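You operate a simulated robot arm through the tools that you are given. There is no shell and no other tool. Be economical: measure what you need, move in short steps, check, and stop when the job is done.

You are at the controls of a simulated two-armed robot. One attempt, no reset.

## Task
On the top of the repair bench, fold the teal cloth cover in half and then in half again.

The check looks at the end state, three seconds after you hand in, the way a careful person would. Anything else that was tipped, shoved, dropped, spilled or broken makes it a failure. A push-on lid holds only when it is set on centred and level and pressed home; a screw cap is set on level and turned clockwise until tight. Flat cloth is picked up by pressing the open fingertips on it (5 to 10 N) and closing them slowly along it; thin cloth reads only 2 to 8 mm in the jaws.

## Robot
Two 7-joint arms with two-finger grippers on one trunk, on a base that drives. Base frame: it is fixed to the floor where the robot stands at the start and does not move with it; the origin is under the middle of the robot, x ahead of it, y to its left, z up; the surface under the hand at the start is at about z = 850. Readings come in mm, rad, newtons and seconds.
The left shoulder is at the start at [51, 168, 1079], the right one opposite. With the tool pointing down near the work surface each hand reaches from about 300 to 740 mm from the robot's upright axis, wherever it stands, measured 20 degrees to its own side. Places, roughly: top of the repair bench [1200, 100, 800]. Payload 2.45 kg a hand.
The tool frame of a hand sits at the grasp point between the pads (the TCP): z along the fingers, y along the line on which they close. The tips reach 26 mm beyond it. Largest opening 96 mm; the body of the gripper starts 69 mm behind the TCP.
Orientation is that of the tool frame in the base frame, as a unit quaternion [w, x, y, z]. With the fingers straight down and closing along the base's y, the tool's x points along the base's -x, its y along +y and its z along -z.

## Interface
- The arms move only by the tool play_rows. It takes "left_deltas", "right_deltas" or both (then of equal length, played together; a hand with none holds still); each is a list of rows, each an object of numbers (a shift or turn left out is 0, a gripper value left out holds the last): "dx", "dy", "dz": the shift along the tool's x, y, z in mm; "rx", "ry", "rz": the turn, a rotation vector about the tool's x, y, z in rad; "jaw": the closure, from 0 (fully open) to 1 (shut). In form: [{"dx": .., "dy": .., "dz": .., "rx": .., "ry": .., "rz": .., "jaw": ..}, ...]. A call has 1 to 20 rows; each row shifts and turns the commanded pose from where the row before left it, along the tool's axes as they then stand. Each row takes 0.2 s and may step no farther than 50 mm and 0.15 rad from the row before; otherwise, or with a gripper value out of range, the whole call is refused. Where a pose cannot be reached the arm comes as near as it can. A force on the tool above 40 N (or 10 N above the force at the start of the call, whichever is more), or a blocked arm, ends the call early, and 0.2 s more pass. Each finger halts on what it meets, pressing with about 41 N; the grip force reading is that of the motor and also rises with nothing between the fingers. The clock runs only during rows and for 0.2 s after the last one: add rows that do not move to give the fingers time. The reply holds the time, the measured pose of the TCP, the force on the tool along the base axes, the opening and the grip force, in the units named above and with some noise, with the torque about the TCP (base axes, N m) and any sound that the robot's microphone picked up.
- Cameras (640 x 400 px; columns grow to the right, rows downward): "scene" is now at [136, 19.2, 1543.6]; the picture's right is [0.16, -0.99, 0.00], its down [-0.84, -0.14, -0.52] and it looks along [0.52, 0.09, -0.85] (base axes); focal length 283 px, centre (320, 200). "left" rides on the left gripper at [82, -3, -98] in its tool frame; the picture's right is [0.04, 1.00, 0.00], its down [-0.73, 0.03, -0.68] and it looks along [-0.68, 0.03, 0.73] (tool axes); focal length 256 px, centre (320, 200). "right" rides on the right gripper at [82, 3, -98] in its tool frame; the picture's right is [-0.04, 1.00, 0.00], its down [-0.73, -0.03, -0.68] and it looks along [-0.68, -0.03, 0.73] (tool axes); focal length 256 px, centre (320, 200). There is no depth. A picture from a camera that has moved, and an enlarged one, comes with that camera's place and axes in the base frame and with its lens.
- camera(camera): a new picture of that camera. It takes no simulated time.
- lift_body(by): slides the trunk up (or, below 0, down) by that many mm; the arms and the scene camera ride with it, the base frame stays. It gives what a move gives, with no picture.
- steer(legs): drives the robot by 1 to 6 legs, each [ahead, left, turn to the left] in mm, mm and rad, along the robot's own axes; the way and the turn of a leg run together, so that a leg with both is an arc; at most 1500 mm and 3.142 rad a leg. The arms and the cameras ride along, it lands a little off, and it stops where it bumps. It gives what a move gives.
- pan_tilt(pan, tilt): turns the head with the scene camera to pan (to the left, within 2.094 rad either way) and tilt (down, from -0.506 to 1.204), counted from straight ahead of the robot. It gives what a move gives.
- inspect(camera, box): a new picture of the part [left, top, right, bottom] of that camera's present view, enlarged. It takes no simulated time.
- hand_in(): hands the job in; it is judged then, once.

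Work in short steps. Places have to be worked out from the pictures, the camera data and where the tool is seen: move nearer, look again, correct. Check each grasp and each placing, and mend what went wrong. You have 120 turns and 92 pictures in all, those below and enlarged ones among them. Open the grippers and draw the arms clear of the work before you hand the job in, unless the task says otherwise; then end with one line.

The tools are called after "Request:" as a command line: name --argument value ..., lists and objects as JSON in quotes. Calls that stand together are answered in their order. play_rows: Moves the arms, as the interface text tells. Its arguments: {"type":"object","properties":{"left_deltas":{"type":"array","items":{"type":"object","properties":{"dx":{"type":"number"},"dy":{"type":"number"},"dz":{"type":"number"},"rx":{"type":"number"},"ry":{"type":"number"},"rz":{"type":"number"},"jaw":{"type":"number"}}}},"right_deltas":{"type":"array","items":{"type":"object","properties":{"dx":{"type":"number"},"dy":{"type":"number"},"dz":{"type":"number"},"rx":{"type":"number"},"ry":{"type":"number"},"rz":{"type":"number"},"jaw":{"type":"number"}}}}},"required":[]} The other tools are called the same way: lift_body (by) slides the trunk up or down; steer (legs) drives the base; pan_tilt (pan, tilt) turns the head that bears the scene camera; camera (camera) takes a picture; inspect (camera, box) takes an enlarged picture of a part of a camera's view; hand_in () hands the job in.

At the start:

```text
time: 0.0
left_ee_pos: [538.9, 293.5, 998.0]
left_ee_rot: [-0.001, -0.003, 1.0, -0.008]
left_wrist_force: [-0.6, 1.4, 0.2]
left_wrist_torque: [-0.09, -0.04, 0.03]
left_opening: 95.9
left_grip_force: 0.0
right_ee_pos: [490.1, -155.7, 1097.4]
right_ee_rot: [0.0, -0.001, 1.0, -0.007]
right_wrist_force: [-0.3, 0.8, -0.6]
right_wrist_torque: [-0.07, -0.02, -0.01]
right_opening: 96.1
right_grip_force: 0.0
trunk travel left (down, up): [-250.0, 317.0]
robot x, y, heading: [2.6, 4.4, 0.0]
head pan, tilt: [0.166, 1.014]
```

scene: 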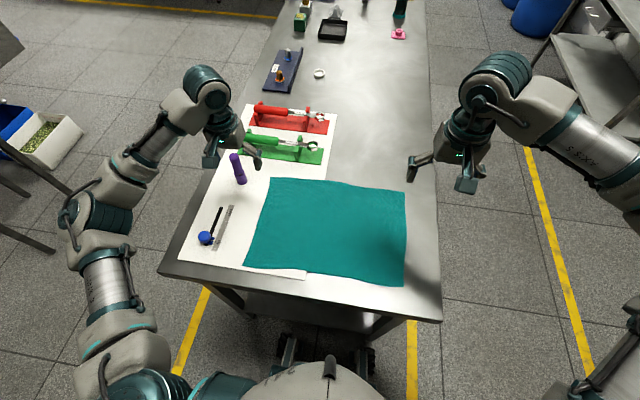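
right: 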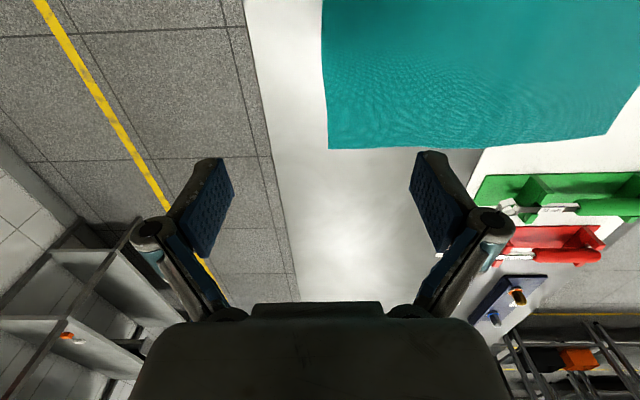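
left: 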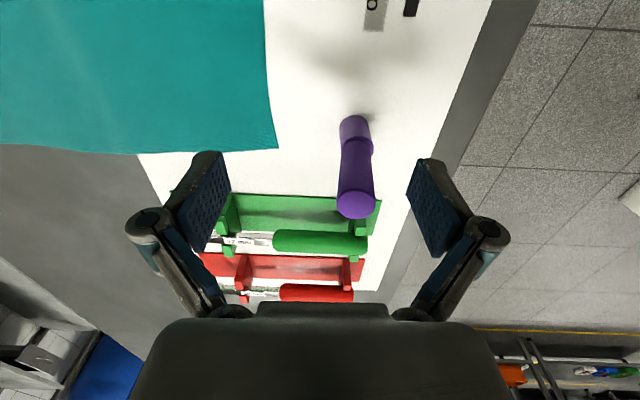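

The cloth spans roughly x 340–625, y −150–255, and a purple torch stands near (577, 335). I'll bring both hands over the near corners and turn them so the jaws close along x, with the cameras on the inner side.

Request:
play_rows --left_deltas '[{"dx": 37, "dy": -12, "dz": 0}, {"dx": 37, "dy": -12}, {"dx": 37, "dy": -12}, {"dx": 37, "dy": -12}, {"dx": 36, "dy": -10}, {"rz": -0.143}, {"rz": -0.143}, {"rz": -0.143}, {"rz": -0.143}, {"rz": -0.143}, {"rz": -0.143}, {"rz": -0.143}, {"rz": -0.143}, {"rz": -0.143}, {"rz": -0.143}, {"rz": -0.141}, {}]' --right_deltas '[{"dx": 27, "dy": 5, "dz": 20}, {"dx": 27, "dy": 5, "dz": 20}, {"dx": 27, "dy": 5, "dz": 20}, {"dx": 27, "dy": 5, "dz": 20}, {"dx": 27, "dy": 6, "dz": 20}, {"rz": 0.143}, {"rz": 0.143}, {"rz": 0.143}, {"rz": 0.143}, {"rz": 0.143}, {"rz": 0.143}, {"rz": 0.143}, {"rz": 0.143}, {"rz": 0.143}, {"rz": 0.143}, {"rz": 0.141}, {}]'

Request:
camera --camera "scene"

Request:
camera --camera "left"

Request:
camera --camera "right"

```text
time: 3.8
left_ee_pos: [348.2, 233.2, 1006.2]
left_ee_rot: [0.001, 0.711, -0.703, 0.003]
left_wrist_force: [-0.5, -0.8, 0.1]
left_wrist_torque: [0.01, 0.02, 0.01]
left_opening: 96.0
left_grip_force: 0.1
right_ee_pos: [348.6, -133.0, 999.2]
right_ee_rot: [0.005, 0.706, 0.708, 0.0]
right_wrist_force: [-0.1, -0.4, 0.5]
right_wrist_torque: [0.03, -0.01, 0.02]
right_opening: 96.0
right_grip_force: 0.0
trunk travel left (down, up): [-250.0, 317.0]
robot x, y, heading: [2.7, 8.3, -0.005]
head pan, tilt: [0.166, 1.014]
stopped in row 17 (left hand): the arm was blocked; the commanded pose is now the measured one
```

```text
88 pictures are left
camera scene: at [134.5, 28.9, 1543.6], right [0.17, -0.99, 0.0], down [-0.84, -0.14, -0.52], along [0.52, 0.08, -0.85], focal length 283 px, centre (320, 200)
```

scene: 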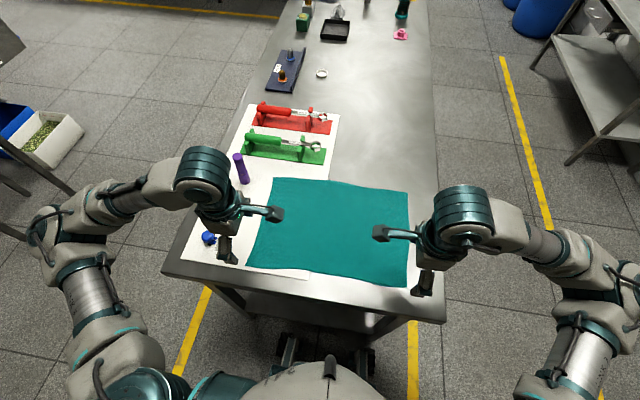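

```text
87 pictures are left
camera left: at [352.1, 151.2, 1104.7], right [-1.0, -0.05, -0.01], down [-0.04, 0.74, 0.67], along [-0.03, 0.67, -0.74], focal length 256 px, centre (320, 200)
```

left: 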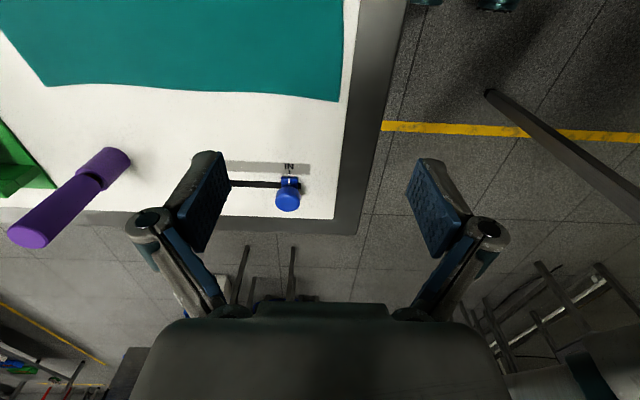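

```text
86 pictures are left
camera right: at [349.9, -49.9, 1097.2], right [1.0, -0.04, 0.01], down [-0.03, -0.73, 0.68], along [-0.02, -0.68, -0.73], focal length 256 px, centre (320, 200)
```

right: 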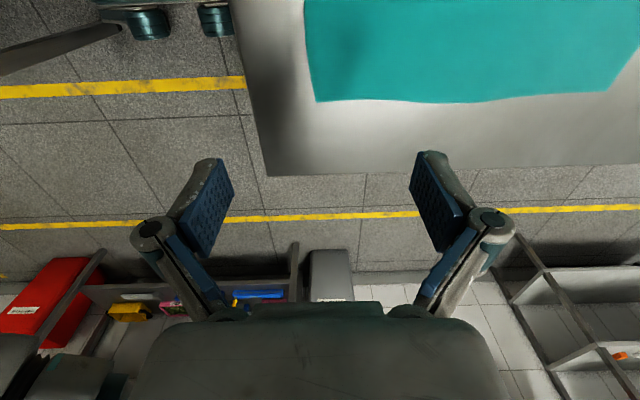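

The wrist pictures put the corners at about NL (330, 249), NR (344, −150), FL (616, 250), FR (636, −154), with the surface at z≈850. I'll descend to just above the near edge with the jaws part closed to about 30 mm.

Request:
play_rows --left_deltas '[{"dx": 3, "dy": -6, "dz": 16, "jaw": 0.69}, {"dz": 20}, {"dz": 20}, {"dz": 20}, {"dz": 20}, {"dz": 20}, {}]' --right_deltas '[{"dx": 2, "dy": 17, "dz": 9, "jaw": 0.69}, {"dz": 20}, {"dz": 20}, {"dz": 20}, {"dz": 20}, {"dz": 20}, {}]'

Request:
camera --camera "left"

Request:
camera --camera "right"

```text
time: 5.4
left_ee_pos: [352.7, 238.8, 885.9]
left_ee_rot: [0.004, 0.712, -0.703, 0.007]
left_wrist_force: [0.3, -0.1, 1.0]
left_wrist_torque: [-0.01, -0.03, 0.02]
left_opening: 29.6
left_grip_force: 0.0
right_ee_pos: [367.7, -118.5, 892.2]
right_ee_rot: [0.009, 0.705, 0.709, -0.003]
right_wrist_force: [-0.3, 0.4, 0.0]
right_wrist_torque: [-0.01, 0.01, 0.0]
right_opening: 29.7
right_grip_force: 0.1
trunk travel left (down, up): [-250.0, 317.0]
robot x, y, heading: [1.4, 10.2, 0.002]
head pan, tilt: [0.166, 1.014]
```

```text
85 pictures are left
camera left: at [358.0, 159.1, 986.1], right [-1.0, -0.05, 0.0], down [-0.04, 0.74, 0.67], along [-0.03, 0.67, -0.75], focal length 256 px, centre (320, 200)
```

left: 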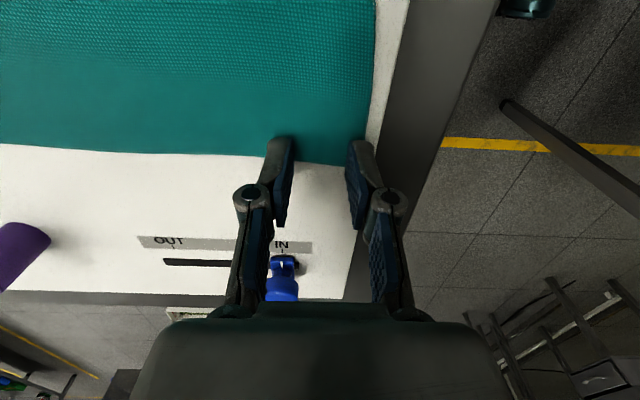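

```text
84 pictures are left
camera right: at [368.7, -34.6, 989.3], right [1.0, -0.03, 0.01], down [-0.03, -0.72, 0.69], along [-0.02, -0.69, -0.72], focal length 256 px, centre (320, 200)
```

right: 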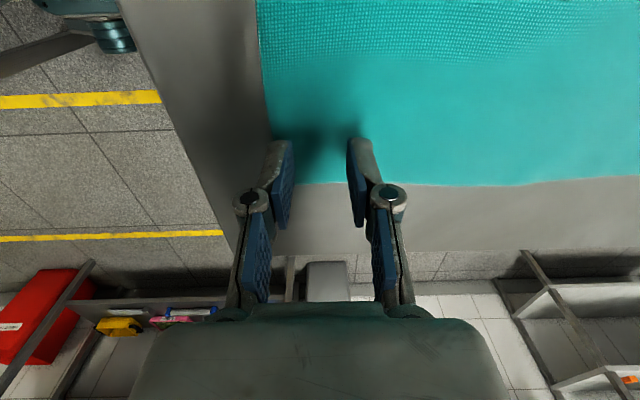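

The fingers sit right at the near edge; I'll shift a few mm toward the corners and lower gently to contact.

Request:
play_rows --left_deltas '[{"dx": 4}, {"dx": 3}, {"dz": 2}, {"dz": 2}, {"dz": 2}, {"dz": 2}, {}]' --right_deltas '[{"dx": -7, "dy": -2}, {"dx": -6, "dy": -2}, {"dz": 4}, {"dz": 3}, {"dz": 3}, {"dz": 3}, {}]'

```text
time: 7.0
left_ee_pos: [354.1, 233.1, 880.2]
left_ee_rot: [0.004, 0.712, -0.702, 0.009]
left_wrist_force: [-0.8, 0.3, 15.7]
left_wrist_torque: [0.03, 0.02, 0.05]
left_opening: 29.6
left_grip_force: 0.1
right_ee_pos: [363.3, -132.6, 879.8]
right_ee_rot: [0.01, 0.705, 0.709, -0.003]
right_wrist_force: [-0.1, 0.4, -0.3]
right_wrist_torque: [-0.07, 0.0, 0.0]
right_opening: 30.0
right_grip_force: 0.0
trunk travel left (down, up): [-250.0, 317.0]
robot x, y, heading: [1.2, 11.7, 0.006]
head pan, tilt: [0.166, 1.014]
```

Left touches at about 16 N, too much, so I back it off a little. Right isn't touching yet, so I lower it slightly.

Request:
play_rows --left_deltas '[{"dz": -1}, {}]' --right_deltas '[{"dz": 1.5}, {}]'

```text
time: 7.6
left_ee_pos: [354.0, 226.1, 881.4]
left_ee_rot: [0.002, 0.711, -0.703, 0.005]
left_wrist_force: [-0.8, -0.6, -0.9]
left_wrist_torque: [-0.02, 0.02, 0.0]
left_opening: 29.9
left_grip_force: 0.1
right_ee_pos: [363.6, -139.4, 877.2]
right_ee_rot: [0.008, 0.706, 0.708, 0.001]
right_wrist_force: [-0.3, -1.7, 11.1]
right_wrist_torque: [0.04, -0.03, 0.01]
right_opening: 27.8
right_grip_force: 0.1
trunk travel left (down, up): [-250.0, 317.0]
robot x, y, heading: [-1.1, 10.6, 0.002]
head pan, tilt: [0.166, 1.014]
```

Right is at 11 N and left at 0, so I fine-tune both before closing.

Request:
play_rows --left_deltas '[{"dz": 0.8}, {}]' --right_deltas '[{"dz": -0.1}, {}]'

```text
time: 8.2
left_ee_pos: [352.9, 223.6, 879.9]
left_ee_rot: [0.002, 0.711, -0.703, 0.005]
left_wrist_force: [0.6, 0.9, 6.4]
left_wrist_torque: [0.04, 0.07, -0.06]
left_opening: 30.2
left_grip_force: 0.1
right_ee_pos: [361.2, -142.1, 877.9]
right_ee_rot: [0.008, 0.705, 0.709, -0.001]
right_wrist_force: [0.1, -0.2, 10.5]
right_wrist_torque: [0.11, 0.07, 0.02]
right_opening: 27.5
right_grip_force: 0.0
trunk travel left (down, up): [-250.0, 317.0]
robot x, y, heading: [-0.5, 9.8, -0.003]
head pan, tilt: [0.166, 1.014]
```

Both now press at 6–10 N, so I close slowly.

Request:
play_rows --left_deltas '[{"jaw": 0.71}, {"jaw": 0.73}, {"jaw": 0.75}, {"jaw": 0.77}, {"jaw": 0.79}, {"jaw": 0.81}, {"jaw": 0.83}, {"jaw": 0.85}, {"jaw": 0.87}, {"jaw": 0.89}, {"jaw": 0.91}, {"jaw": 0.93}, {"jaw": 0.95}, {"jaw": 0.97}, {"jaw": 0.99}, {"jaw": 1.0}, {}]' --right_deltas '[{"jaw": 0.71}, {"jaw": 0.73}, {"jaw": 0.75}, {"jaw": 0.77}, {"jaw": 0.79}, {"jaw": 0.81}, {"jaw": 0.83}, {"jaw": 0.85}, {"jaw": 0.87}, {"jaw": 0.89}, {"jaw": 0.91}, {"jaw": 0.93}, {"jaw": 0.95}, {"jaw": 0.97}, {"jaw": 0.99}, {"jaw": 1.0}, {}]'

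Request:
camera --camera "left"

Request:
camera --camera "right"

```text
time: 11.8
left_ee_pos: [355.0, 226.3, 880.4]
left_ee_rot: [0.002, 0.711, -0.703, 0.007]
left_wrist_force: [1.3, 0.2, 1.0]
left_wrist_torque: [-0.02, -0.02, -0.04]
left_opening: 2.5
left_grip_force: 29.3
right_ee_pos: [363.2, -141.1, 876.8]
right_ee_rot: [0.007, 0.706, 0.708, -0.001]
right_wrist_force: [-1.0, -0.1, 11.3]
right_wrist_torque: [0.07, -0.06, 0.0]
right_opening: 0.8
right_grip_force: 29.4
trunk travel left (down, up): [-250.0, 317.0]
robot x, y, heading: [1.4, 11.0, 0.005]
head pan, tilt: [0.166, 1.014]
```

```text
83 pictures are left
camera left: at [358.1, 145.1, 980.9], right [-1.0, -0.05, 0.0], down [-0.04, 0.74, 0.67], along [-0.03, 0.67, -0.74], focal length 256 px, centre (320, 200)
```

left: 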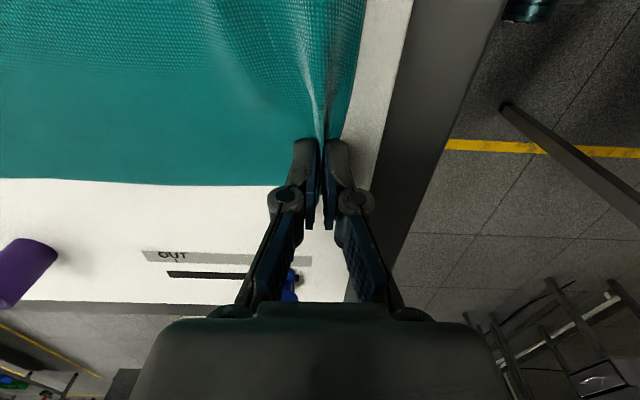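

```text
82 pictures are left
camera right: at [363.9, -56.8, 974.5], right [1.0, -0.04, 0.01], down [-0.03, -0.73, 0.69], along [-0.02, -0.69, -0.73], focal length 256 px, centre (320, 200)
```

right: 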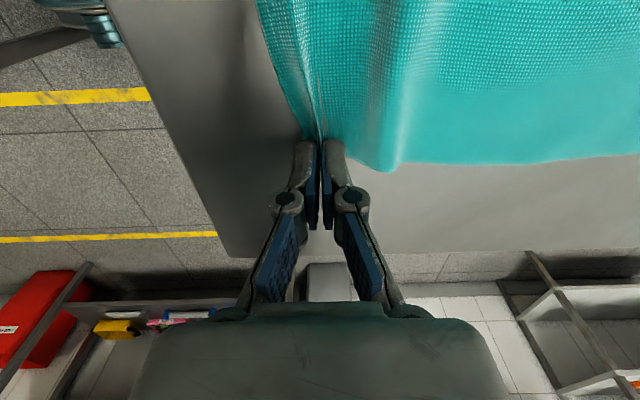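

Left reads 2.5 mm and looks held; right reads 0.8 mm, which is doubtful. I lift both 20 mm to check.

Request:
play_rows --left_deltas '[{"dz": -10}, {"dz": -10}, {}]' --right_deltas '[{"dz": -10}, {"dz": -10}, {}]'

Request:
camera --camera "right"

Request:
camera --camera "left"

```text
time: 12.6
left_ee_pos: [355.5, 226.5, 900.6]
left_ee_rot: [0.002, 0.711, -0.703, 0.006]
left_wrist_force: [1.3, 0.1, 1.1]
left_wrist_torque: [0.06, 0.01, 0.01]
left_opening: 1.0
left_grip_force: 28.4
right_ee_pos: [362.5, -139.0, 895.8]
right_ee_rot: [0.006, 0.706, 0.708, -0.001]
right_wrist_force: [-0.1, 0.4, -0.4]
right_wrist_torque: [0.01, -0.02, 0.03]
right_opening: 0.6
right_grip_force: 28.2
trunk travel left (down, up): [-250.0, 317.0]
robot x, y, heading: [-1.8, 9.2, -0.001]
head pan, tilt: [0.166, 1.014]
```

```text
81 pictures are left
camera right: at [363.7, -55.6, 994.1], right [1.0, -0.04, 0.01], down [-0.03, -0.73, 0.69], along [-0.02, -0.69, -0.73], focal length 256 px, centre (320, 200)
```

right: 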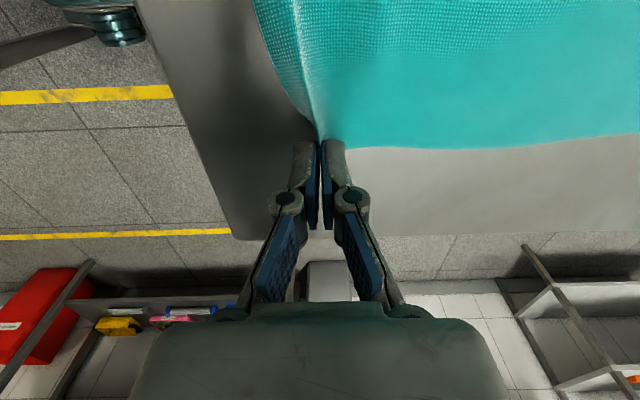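

```text
80 pictures are left
camera left: at [358.2, 145.1, 1000.5], right [-1.0, -0.05, 0.0], down [-0.04, 0.74, 0.67], along [-0.03, 0.67, -0.74], focal length 256 px, centre (320, 200)
```

left: 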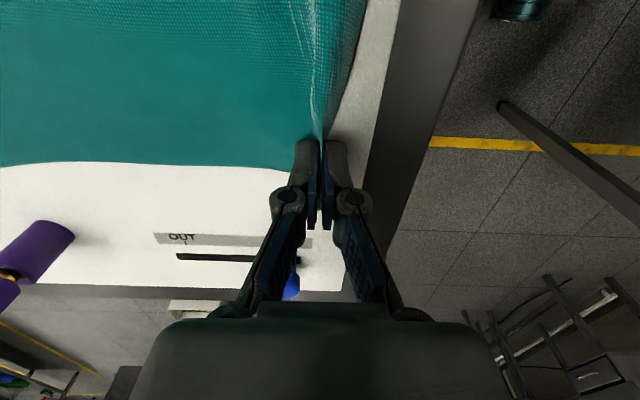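

Ambiguous; I check with the scene camera, including whether the torch still stands.

Request:
inspect --camera "scene" --box '[160, 130, 480, 330]'

```text
2.00 times, centred on (320, 230) of scene
camera zoom: at [134.3, 22.7, 1543.7], right [0.17, -0.99, 0.0], down [-0.84, -0.14, -0.52], along [0.52, 0.09, -0.85], focal length 567 px, centre (320, 140)
```

zoom: 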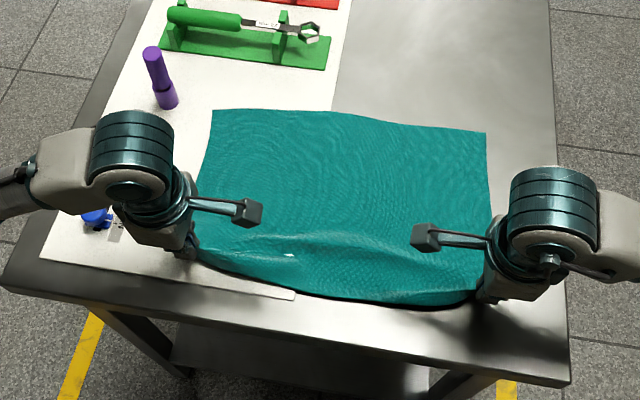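

Both corners look lifted. I lift another 60 mm, moving toward the far side, and look again.

Request:
play_rows --left_deltas '[{"dz": -15, "dy": -3}, {"dz": -15, "dy": -5}, {"dz": -15, "dy": -6}, {"dz": -15, "dy": -6}, {}]' --right_deltas '[{"dz": -15, "dy": 3}, {"dz": -15, "dy": 5}, {"dz": -15, "dy": 6}, {"dz": -15, "dy": 6}, {}]'

Request:
inspect --camera "scene" --box '[160, 130, 480, 330]'

```text
time: 13.8
left_ee_pos: [374.3, 227.1, 962.9]
left_ee_rot: [0.003, 0.711, -0.703, 0.005]
left_wrist_force: [0.7, -0.1, -3.9]
left_wrist_torque: [-0.06, 0.0, 0.01]
left_opening: 4.5
left_grip_force: 28.5
right_ee_pos: [383.9, -138.6, 957.2]
right_ee_rot: [0.007, 0.706, 0.708, -0.001]
right_wrist_force: [0.2, -0.5, 0.4]
right_wrist_torque: [0.02, 0.05, -0.01]
right_opening: 3.6
right_grip_force: 29.9
trunk travel left (down, up): [-250.0, 317.0]
robot x, y, heading: [-2.5, 11.9, 0.003]
head pan, tilt: [0.166, 1.014]
```

```text
2.00 times, centred on (320, 230) of scene
camera zoom: at [134.5, 22.7, 1543.7], right [0.17, -0.99, 0.0], down [-0.84, -0.14, -0.52], along [0.52, 0.09, -0.85], focal length 567 px, centre (320, 140)
```

zoom: 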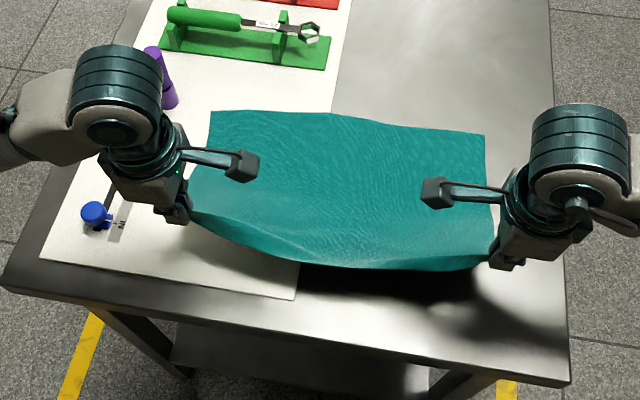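

Both corners are held and the cloth rises evenly. Now I carry the edge over in an arc to the far edge, stopping about 30 mm above the cloth.

Request:
play_rows --left_deltas '[{"dy": -12, "dz": -12}, {"dy": -15, "dz": -12}, {"dy": -15, "dz": -8}, {"dy": -18, "dz": -5}, {"dy": -20, "dz": -3}, {"dy": -20}, {"dy": -20}, {"dy": -20, "dz": 3}, {"dy": -18, "dz": 6}, {"dy": -16, "dz": 10}, {"dy": -16, "dz": 12}, {"dy": -14, "dz": 14}, {"dy": -12, "dz": 16}, {"dy": -10, "dz": 17}, {"dy": -8, "dz": 16}, {}]' --right_deltas '[{"dy": 13, "dz": -12}, {"dy": 16, "dz": -12}, {"dy": 16, "dz": -8}, {"dy": 19, "dz": -5}, {"dy": 21, "dz": -5}, {"dy": 20, "dz": -2}, {"dy": 20}, {"dy": 20, "dz": 3}, {"dy": 19, "dz": 6}, {"dy": 17, "dz": 10}, {"dy": 17, "dz": 12}, {"dy": 14, "dz": 14}, {"dy": 12, "dz": 16}, {"dy": 10, "dz": 17}, {"dy": 8, "dz": 16}, {}]'

Request:
inspect --camera "scene" --box '[160, 80, 480, 280]'

Request:
camera --camera "left"

Request:
camera --camera "right"

```text
time: 17.2
left_ee_pos: [606.6, 229.4, 908.2]
left_ee_rot: [0.002, 0.711, -0.703, 0.005]
left_wrist_force: [-1.1, -0.1, -0.1]
left_wrist_torque: [0.05, 0.02, 0.01]
left_opening: 2.3
left_grip_force: 29.6
right_ee_pos: [624.7, -140.2, 910.0]
right_ee_rot: [0.007, 0.706, 0.708, -0.001]
right_wrist_force: [-0.3, 1.2, 1.3]
right_wrist_torque: [0.04, -0.02, 0.03]
right_opening: 1.0
right_grip_force: 28.7
trunk travel left (down, up): [-250.0, 317.0]
robot x, y, heading: [-0.1, 9.5, -0.004]
head pan, tilt: [0.166, 1.014]
```

```text
2.00 times, centred on (320, 180) of scene
camera zoom: at [135.9, 22.6, 1543.7], right [0.17, -0.99, 0.0], down [-0.84, -0.14, -0.52], along [0.52, 0.09, -0.85], focal length 567 px, centre (320, 240)
```

zoom: 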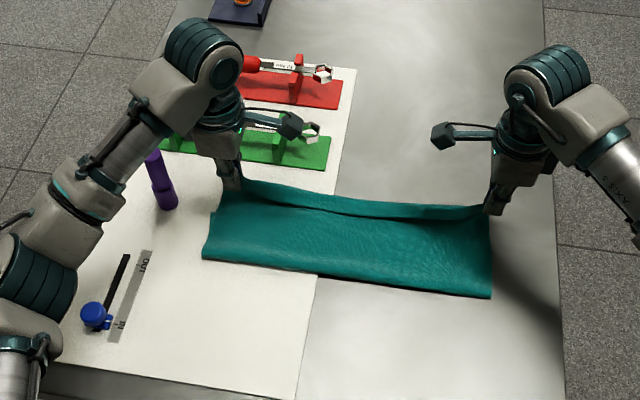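

```text
76 pictures are left
camera left: at [611.5, 149.0, 1007.8], right [-1.0, -0.05, 0.0], down [-0.04, 0.74, 0.67], along [-0.03, 0.67, -0.74], focal length 256 px, centre (320, 200)
```

left: 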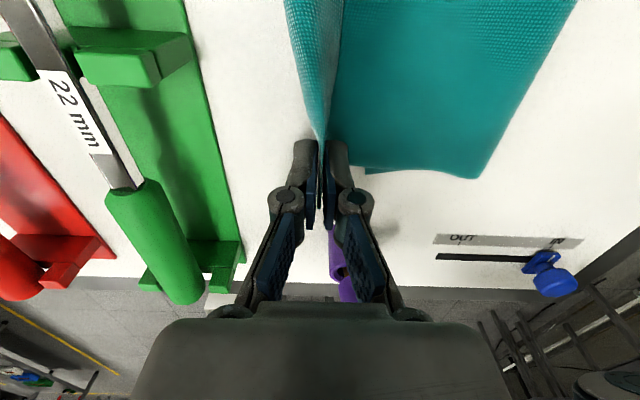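

```text
75 pictures are left
camera right: at [626.0, -56.4, 1007.9], right [1.0, -0.04, 0.01], down [-0.03, -0.73, 0.69], along [-0.02, -0.69, -0.73], focal length 256 px, centre (320, 200)
```

right: 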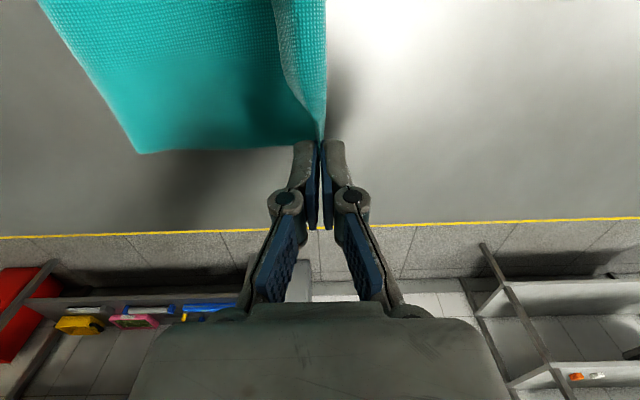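

The fold line is near x≈490 and the edge hangs over the far edge. I lower to the surface and release gently with a small opening, then rise.

Request:
play_rows --left_deltas '[{"dz": 7}, {"dz": 7}, {"dz": 6}, {}, {"jaw": 0.95}, {"jaw": 0.9}, {"jaw": 0.85}, {}, {"dz": -10}, {"dz": -15}, {"dz": -25}, {"dz": -30}, {"dz": -30}]' --right_deltas '[{"dz": 7}, {"dz": 7}, {"dz": 8}, {}, {"jaw": 0.95}, {"jaw": 0.9}, {"jaw": 0.85}, {}, {"dz": -10}, {"dz": -15}, {"dz": -25}, {"dz": -30}, {"dz": -30}]'

Request:
inspect --camera "scene" --box '[160, 80, 480, 280]'

Request:
camera --camera "left"

Request:
camera --camera "right"

```text
time: 20.0
left_ee_pos: [607.6, 231.1, 999.2]
left_ee_rot: [0.002, 0.711, -0.704, 0.004]
left_wrist_force: [0.1, 0.5, 0.8]
left_wrist_torque: [-0.02, 0.0, 0.0]
left_opening: 14.5
left_grip_force: 0.0
right_ee_pos: [623.8, -138.3, 999.0]
right_ee_rot: [0.007, 0.705, 0.709, -0.001]
right_wrist_force: [-1.0, -0.1, -0.1]
right_wrist_torque: [0.02, 0.03, -0.04]
right_opening: 14.5
right_grip_force: 0.0
trunk travel left (down, up): [-250.0, 317.0]
robot x, y, heading: [-2.5, 10.6, 0.002]
head pan, tilt: [0.166, 1.014]
```

```text
2.00 times, centred on (320, 180) of scene
camera zoom: at [135.3, 22.7, 1543.7], right [0.17, -0.99, 0.0], down [-0.84, -0.14, -0.52], along [0.52, 0.09, -0.85], focal length 567 px, centre (320, 240)
```

zoom: 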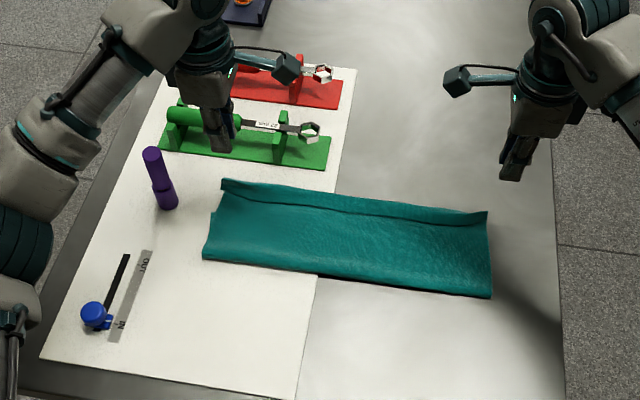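

```text
73 pictures are left
camera left: at [612.2, 150.4, 1097.9], right [-1.0, -0.05, 0.0], down [-0.04, 0.74, 0.67], along [-0.03, 0.67, -0.74], focal length 256 px, centre (320, 200)
```

left: 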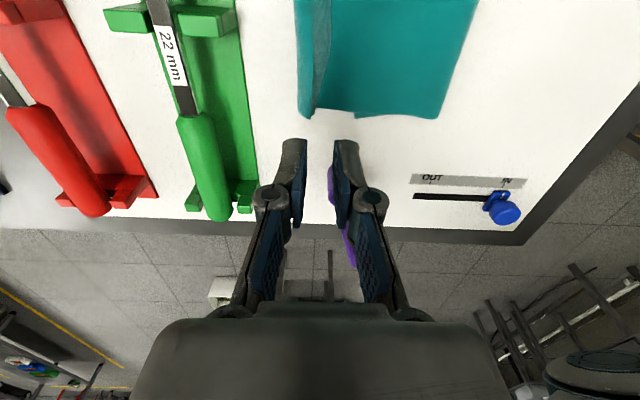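

```text
72 pictures are left
camera right: at [625.1, -55.3, 1096.1], right [1.0, -0.04, 0.01], down [-0.03, -0.73, 0.69], along [-0.02, -0.69, -0.73], focal length 256 px, centre (320, 200)
```

right: 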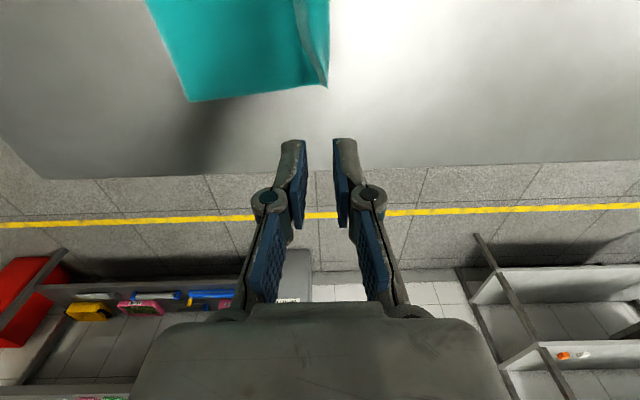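

The half fold is down, with a strip along the far edge. I look closer.

Request:
inspect --camera "scene" --box '[255, 155, 415, 255]'

Request:
inspect --camera "left" --box '[270, 0, 510, 150]'

Request:
inspect --camera "right" --box '[130, 0, 370, 150]'

```text
4.00 times, centred on (335, 205) of scene
camera zoom: at [135.3, 22.7, 1543.7], right [0.17, -0.99, 0.0], down [-0.84, -0.14, -0.52], along [0.52, 0.09, -0.85], focal length 1133 px, centre (260, 180)
```

zoom: 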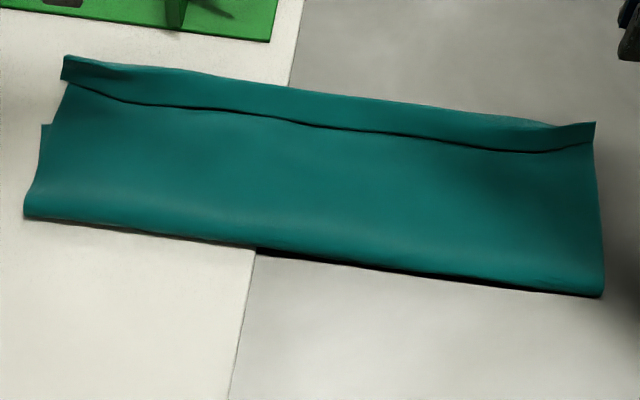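

```text
2.67 times, centred on (390, 75) of left
camera zoom: at [612.2, 150.4, 1097.9], right [-1.0, -0.05, 0.0], down [-0.04, 0.74, 0.67], along [-0.03, 0.67, -0.74], focal length 683 px, centre (133, 533)
```

zoom: 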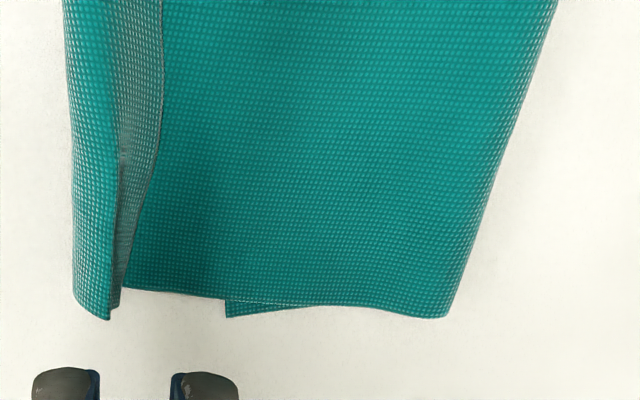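

```text
2.67 times, centred on (250, 75) of right
camera zoom: at [625.1, -55.3, 1096.1], right [1.0, -0.04, 0.01], down [-0.03, -0.73, 0.69], along [-0.02, -0.69, -0.73], focal length 683 px, centre (507, 533)
```

zoom: 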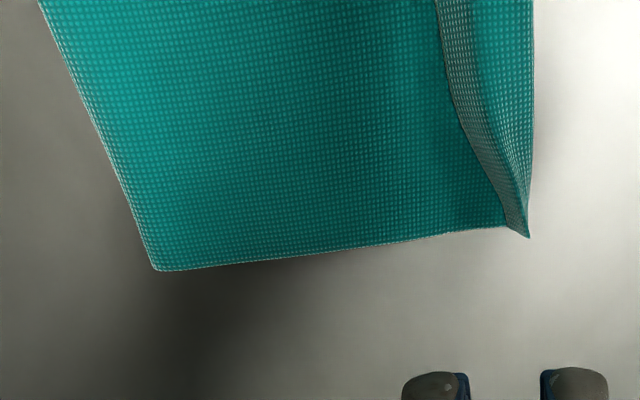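

The edge strip (about 25 mm) curled back on top. With closed fingertips just above the top layer, I'll sweep under this flap toward +x to flip it flat.

Request:
play_rows --left_deltas '[{"dy": 15, "jaw": 1.0}, {"dy": 20, "dz": 25}, {"dz": 35}, {"dz": 35}, {"dz": 14}, {"dz": 4}, {}]' --right_deltas '[{"dy": -15, "jaw": 1.0}, {"dy": -20, "dz": 25}, {"dz": 35}, {"dz": 35}, {"dz": 14}, {"dz": 5}, {}]'

Request:
camera --camera "left"

Request:
camera --camera "right"

```text
time: 21.6
left_ee_pos: [573.8, 227.6, 884.4]
left_ee_rot: [0.003, 0.711, -0.703, 0.005]
left_wrist_force: [0.8, 0.2, 0.2]
left_wrist_torque: [-0.02, 0.0, -0.01]
left_opening: 0.1
left_grip_force: 29.1
right_ee_pos: [590.4, -138.7, 882.4]
right_ee_rot: [0.008, 0.706, 0.708, -0.001]
right_wrist_force: [-0.4, 0.2, -0.1]
right_wrist_torque: [-0.03, 0.0, -0.05]
right_opening: 0.2
right_grip_force: 28.6
trunk travel left (down, up): [-250.0, 317.0]
robot x, y, heading: [-1.2, 9.7, 0.005]
head pan, tilt: [0.166, 1.014]
```

```text
68 pictures are left
camera left: at [578.8, 147.1, 984.0], right [-1.0, -0.05, 0.0], down [-0.04, 0.74, 0.67], along [-0.03, 0.67, -0.74], focal length 256 px, centre (320, 200)
```

left: 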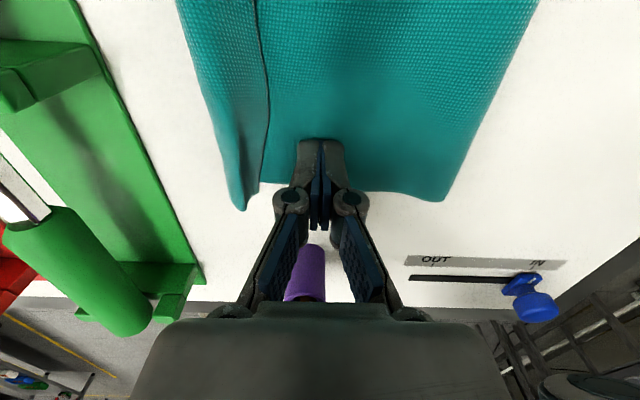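

```text
67 pictures are left
camera right: at [591.7, -55.5, 980.6], right [1.0, -0.04, 0.01], down [-0.03, -0.73, 0.69], along [-0.02, -0.69, -0.73], focal length 256 px, centre (320, 200)
```

right: 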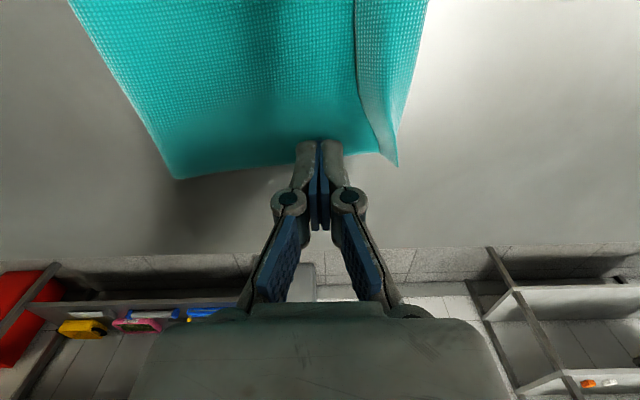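

The fingertips are about 25 mm short of the flap edge. I lower 1 mm and sweep +x gently, rising slightly at the end.

Request:
play_rows --left_deltas '[{"dz": 1.5}, {"dy": -8}, {"dy": -8}, {"dy": -8}, {"dy": -8, "dz": -1}, {"dy": -8, "dz": -2}, {"dy": -8, "dz": -2}, {"dy": -8, "dz": -3}, {}]' --right_deltas '[{"dz": 1.5}, {"dy": 8}, {"dy": 8}, {"dy": 8}, {"dy": 8, "dz": -1}, {"dy": 8, "dz": -2}, {"dy": 8, "dz": -2}, {"dy": 8, "dz": -3}, {}]'

Request:
camera --camera "left"

Request:
camera --camera "right"

```text
time: 23.6
left_ee_pos: [630.5, 228.8, 891.3]
left_ee_rot: [0.002, 0.71, -0.704, 0.005]
left_wrist_force: [-0.7, -0.1, 0.7]
left_wrist_torque: [0.04, 0.01, 0.0]
left_opening: 0.0
left_grip_force: 28.5
right_ee_pos: [646.7, -138.4, 890.2]
right_ee_rot: [0.007, 0.706, 0.708, 0.0]
right_wrist_force: [-0.4, 0.1, -0.8]
right_wrist_torque: [0.01, 0.02, 0.02]
right_opening: 0.0
right_grip_force: 28.4
trunk travel left (down, up): [-250.0, 317.0]
robot x, y, heading: [1.7, 10.3, 0.001]
head pan, tilt: [0.166, 1.014]
```

```text
66 pictures are left
camera left: at [634.6, 148.4, 990.4], right [-1.0, -0.05, 0.0], down [-0.04, 0.74, 0.67], along [-0.03, 0.67, -0.74], focal length 256 px, centre (320, 200)
```

left: 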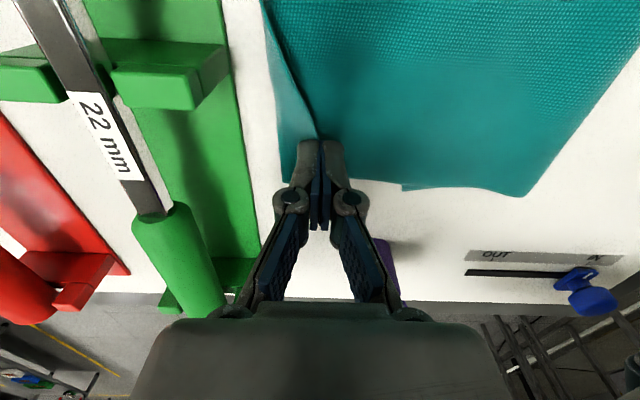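

```text
65 pictures are left
camera right: at [648.5, -55.0, 988.0], right [1.0, -0.04, 0.01], down [-0.03, -0.73, 0.69], along [-0.02, -0.69, -0.73], focal length 256 px, centre (320, 200)
```

right: 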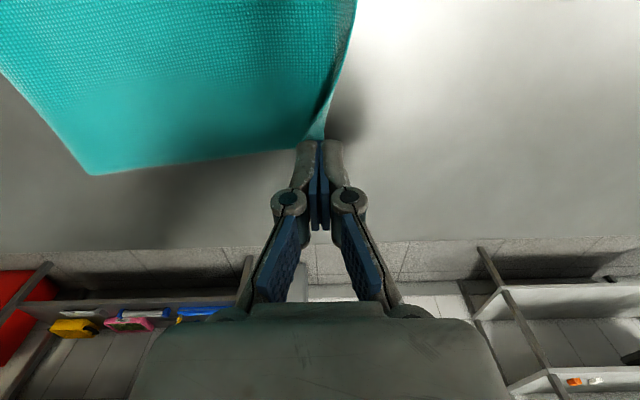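

The flap is being turned upright. I continue the sweep 20 mm further, then press down and rise.

Request:
play_rows --left_deltas '[{"dy": -8, "dz": 1}, {"dy": -8, "dz": 2}, {"dy": -6, "dz": 3}, {"dz": 1}, {"dz": -10}, {"dz": -25}, {"dz": -35}, {"dz": -35}]' --right_deltas '[{"dy": 8, "dz": 1}, {"dy": 8, "dz": 2}, {"dy": 6, "dz": 3}, {"dz": 1}, {"dz": -10}, {"dz": -25}, {"dz": -35}, {"dz": -35}]'

Request:
camera --camera "left"

Request:
camera --camera "right"

Request:
inspect --camera "scene" --box '[240, 130, 432, 250]'

```text
time: 25.4
left_ee_pos: [648.3, 230.9, 990.2]
left_ee_rot: [0.002, 0.712, -0.702, 0.006]
left_wrist_force: [0.6, 1.1, -0.4]
left_wrist_torque: [0.01, -0.01, 0.0]
left_opening: 0.2
left_grip_force: 28.5
right_ee_pos: [666.2, -135.2, 991.8]
right_ee_rot: [0.009, 0.706, 0.708, -0.001]
right_wrist_force: [0.1, -1.0, 0.3]
right_wrist_torque: [-0.01, 0.04, 0.03]
right_opening: 0.2
right_grip_force: 28.6
trunk travel left (down, up): [-250.0, 317.0]
robot x, y, heading: [-0.4, 12.7, -0.0]
head pan, tilt: [0.166, 1.014]
```

```text
64 pictures are left
camera left: at [653.3, 150.1, 1090.4], right [-1.0, -0.05, 0.0], down [-0.04, 0.74, 0.67], along [-0.03, 0.67, -0.74], focal length 256 px, centre (320, 200)
```

left: 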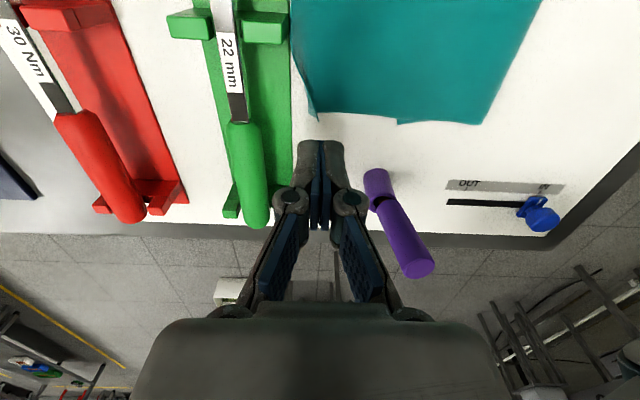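

```text
63 pictures are left
camera right: at [668.1, -52.2, 1088.3], right [1.0, -0.04, 0.01], down [-0.03, -0.73, 0.69], along [-0.02, -0.69, -0.73], focal length 256 px, centre (320, 200)
```

right: 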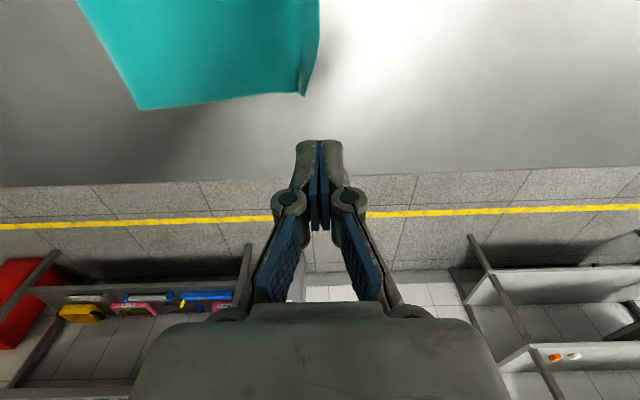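

```text
3.33 times, centred on (336, 190) of scene
camera zoom: at [135.3, 22.9, 1543.8], right [0.17, -0.99, 0.0], down [-0.84, -0.14, -0.52], along [0.52, 0.09, -0.85], focal length 944 px, centre (267, 233)
```

zoom: 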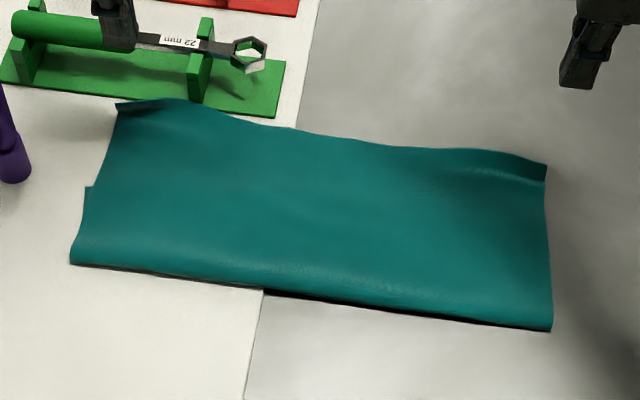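

The flap is flipped flat. The top edge now overhangs (about x 660, against about 615–632 for the bottom edge), so I'll re-grip near the edge where only the top layer lies and pull it back.

Request:
play_rows --left_deltas '[{"dy": 12, "jaw": 0.75}, {"dz": 35}, {"dz": 35}, {"dz": 30}, {"dz": 6}, {"dz": 2}, {}]' --right_deltas '[{"dy": -26, "jaw": 0.75}, {"dz": 35}, {"dz": 35}, {"dz": 32}, {"dz": 8}, {"dz": 2}, {}]'

Request:
camera --camera "left"

Request:
camera --camera "right"

```text
time: 27.0
left_ee_pos: [640.4, 230.0, 883.1]
left_ee_rot: [0.001, 0.711, -0.703, 0.006]
left_wrist_force: [2.2, 0.5, 11.0]
left_wrist_torque: [0.1, -0.27, 0.02]
left_opening: 24.8
left_grip_force: 1.0
right_ee_pos: [642.2, -138.5, 878.4]
right_ee_rot: [0.007, 0.705, 0.709, 0.0]
right_wrist_force: [0.7, -0.4, 4.5]
right_wrist_torque: [-0.01, 0.05, 0.0]
right_opening: 23.7
right_grip_force: 0.1
trunk travel left (down, up): [-250.0, 317.0]
robot x, y, heading: [0.7, 10.9, 0.003]
head pan, tilt: [0.166, 1.014]
```

```text
61 pictures are left
camera left: at [643.3, 149.2, 981.8], right [-1.0, -0.05, -0.01], down [-0.04, 0.74, 0.67], along [-0.03, 0.67, -0.74], focal length 256 px, centre (320, 200)
```

left: 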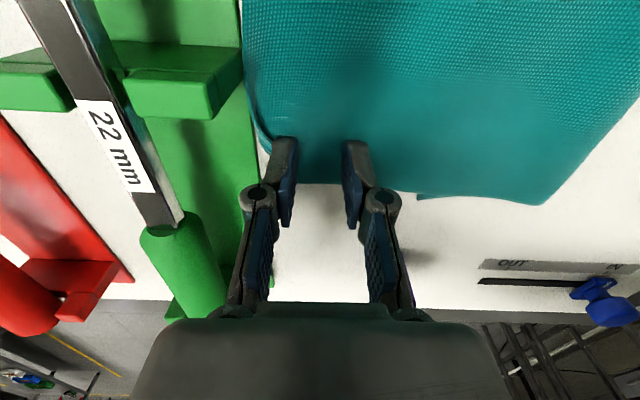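

```text
60 pictures are left
camera right: at [643.6, -55.4, 975.5], right [1.0, -0.04, 0.01], down [-0.03, -0.73, 0.69], along [-0.02, -0.69, -0.73], focal length 256 px, centre (320, 200)
```

right: 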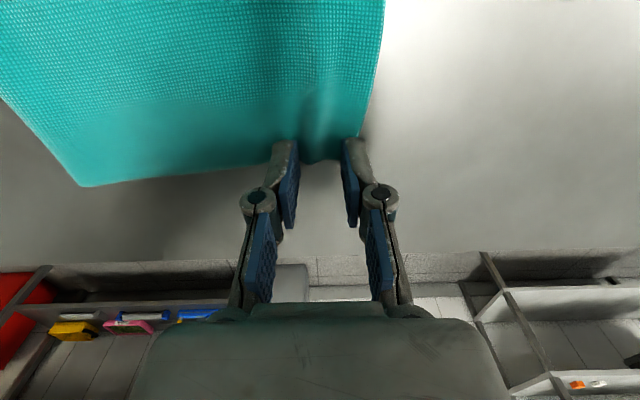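

Contact is at 11 and 4.5 N with the fingers near the edge, so I close slowly and lift 20 mm.

Request:
play_rows --left_deltas '[{"jaw": 0.77}, {"jaw": 0.79}, {"jaw": 0.81}, {"jaw": 0.83}, {"jaw": 0.85}, {"jaw": 0.87}, {"jaw": 0.89}, {"jaw": 0.91}, {"jaw": 0.93}, {"jaw": 0.95}, {"jaw": 0.97}, {"jaw": 0.99}, {"jaw": 1.0}, {}, {"dz": -10}, {"dz": -10}, {"dz": -10}]' --right_deltas '[{"jaw": 0.77, "dz": 0.3}, {"jaw": 0.79}, {"jaw": 0.81}, {"jaw": 0.83}, {"jaw": 0.85}, {"jaw": 0.87}, {"jaw": 0.89}, {"jaw": 0.91}, {"jaw": 0.93}, {"jaw": 0.95}, {"jaw": 0.97}, {"jaw": 0.99}, {"jaw": 1.0}, {}, {"dz": -10}, {"dz": -10}, {"dz": -10}]'

Request:
inspect --camera "scene" --box '[240, 130, 432, 250]'

Request:
camera --camera "left"

Request:
camera --camera "right"

```text
time: 30.6
left_ee_pos: [639.9, 230.1, 911.3]
left_ee_rot: [0.003, 0.711, -0.703, 0.005]
left_wrist_force: [0.3, 0.9, 1.4]
left_wrist_torque: [0.01, -0.01, -0.01]
left_opening: 1.9
left_grip_force: 33.9
right_ee_pos: [642.1, -138.7, 904.9]
right_ee_rot: [0.007, 0.706, 0.708, 0.0]
right_wrist_force: [-1.1, 0.1, 2.5]
right_wrist_torque: [0.0, 0.0, 0.0]
right_opening: 0.9
right_grip_force: 28.2
trunk travel left (down, up): [-250.0, 317.0]
robot x, y, heading: [-2.1, 14.4, -0.002]
head pan, tilt: [0.166, 1.014]
```

```text
3.33 times, centred on (336, 190) of scene
camera zoom: at [136.8, 22.4, 1543.5], right [0.17, -0.99, 0.0], down [-0.84, -0.14, -0.52], along [0.52, 0.09, -0.85], focal length 944 px, centre (267, 233)
```

zoom: 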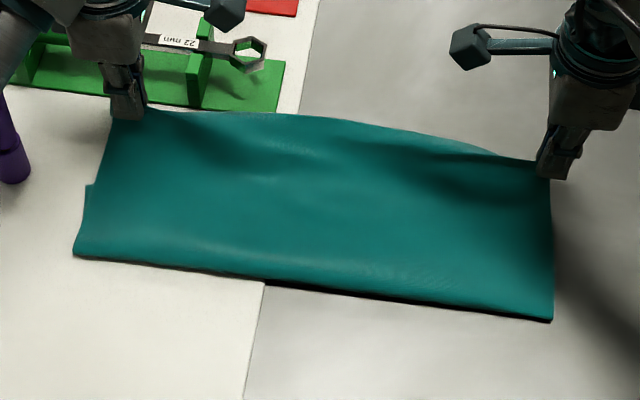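

```text
58 pictures are left
camera left: at [644.5, 149.3, 1011.2], right [-1.0, -0.05, 0.0], down [-0.04, 0.74, 0.67], along [-0.03, 0.67, -0.74], focal length 256 px, centre (320, 200)
```

left: 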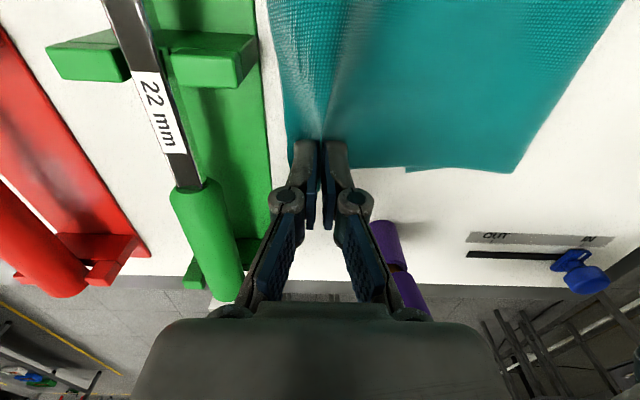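

```text
57 pictures are left
camera right: at [643.6, -55.3, 1002.4], right [1.0, -0.04, 0.01], down [-0.03, -0.73, 0.69], along [-0.02, -0.69, -0.73], focal length 256 px, centre (320, 200)
```

right: 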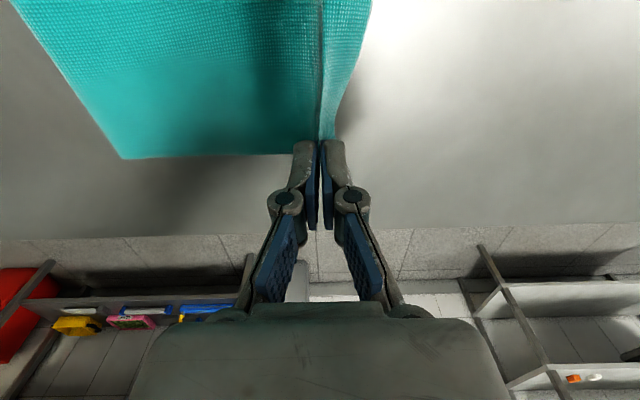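

Both hold with the flap pointing the right way. I lift and draw the edge back about 100 mm to expose the bottom layer's far edge.

Request:
play_rows --left_deltas '[{"dz": -15}, {"dz": -15, "dy": 5}, {"dz": -10, "dy": 15}, {"dz": -10, "dy": 20}, {"dy": 20}, {"dy": 20}, {"dy": 20}, {}]' --right_deltas '[{"dz": -15}, {"dz": -15, "dy": -5}, {"dz": -10, "dy": -15}, {"dz": -10, "dy": -20}, {"dy": -20}, {"dy": -20}, {"dy": -20}, {}]'

Request:
inspect --camera "scene" --box '[240, 130, 432, 250]'

Request:
camera --camera "left"

Request:
camera --camera "right"

```text
time: 32.4
left_ee_pos: [540.2, 228.1, 961.8]
left_ee_rot: [0.003, 0.711, -0.703, 0.004]
left_wrist_force: [0.7, 0.2, -1.4]
left_wrist_torque: [0.01, 0.02, 0.0]
left_opening: 4.4
left_grip_force: 36.5
right_ee_pos: [540.1, -138.0, 955.2]
right_ee_rot: [0.006, 0.706, 0.709, 0.0]
right_wrist_force: [-0.2, 0.0, 0.1]
right_wrist_torque: [0.01, -0.02, 0.04]
right_opening: 4.2
right_grip_force: 36.6
trunk travel left (down, up): [-250.0, 317.0]
robot x, y, heading: [0.7, 6.0, 0.006]
head pan, tilt: [0.166, 1.014]
```

```text
3.33 times, centred on (336, 190) of scene
camera zoom: at [136.6, 22.6, 1543.5], right [0.17, -0.99, 0.0], down [-0.84, -0.14, -0.52], along [0.52, 0.09, -0.85], focal length 944 px, centre (267, 233)
```

zoom: 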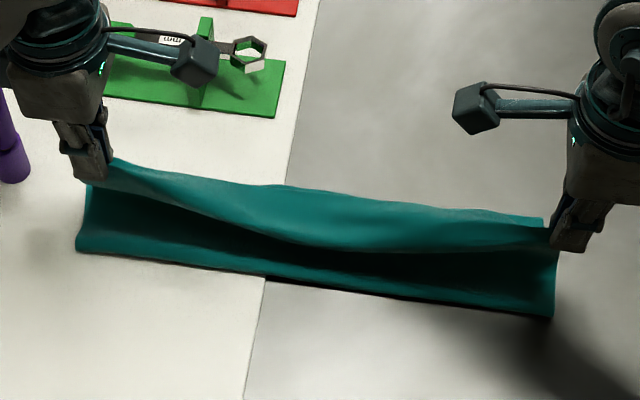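

```text
55 pictures are left
camera left: at [545.5, 148.5, 1060.4], right [-1.0, -0.05, 0.0], down [-0.04, 0.74, 0.67], along [-0.03, 0.67, -0.74], focal length 256 px, centre (320, 200)
```

left: 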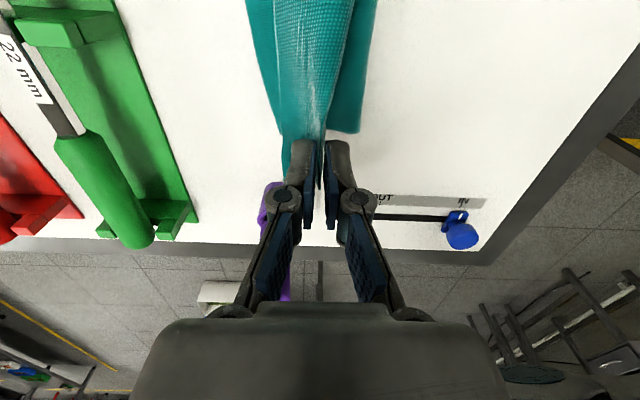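

```text
54 pictures are left
camera right: at [542.3, -55.4, 1052.7], right [1.0, -0.04, 0.01], down [-0.03, -0.73, 0.69], along [-0.02, -0.69, -0.73], focal length 256 px, centre (320, 200)
```

right: 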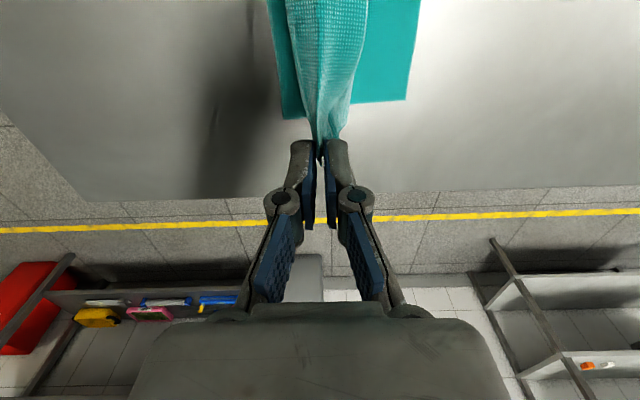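

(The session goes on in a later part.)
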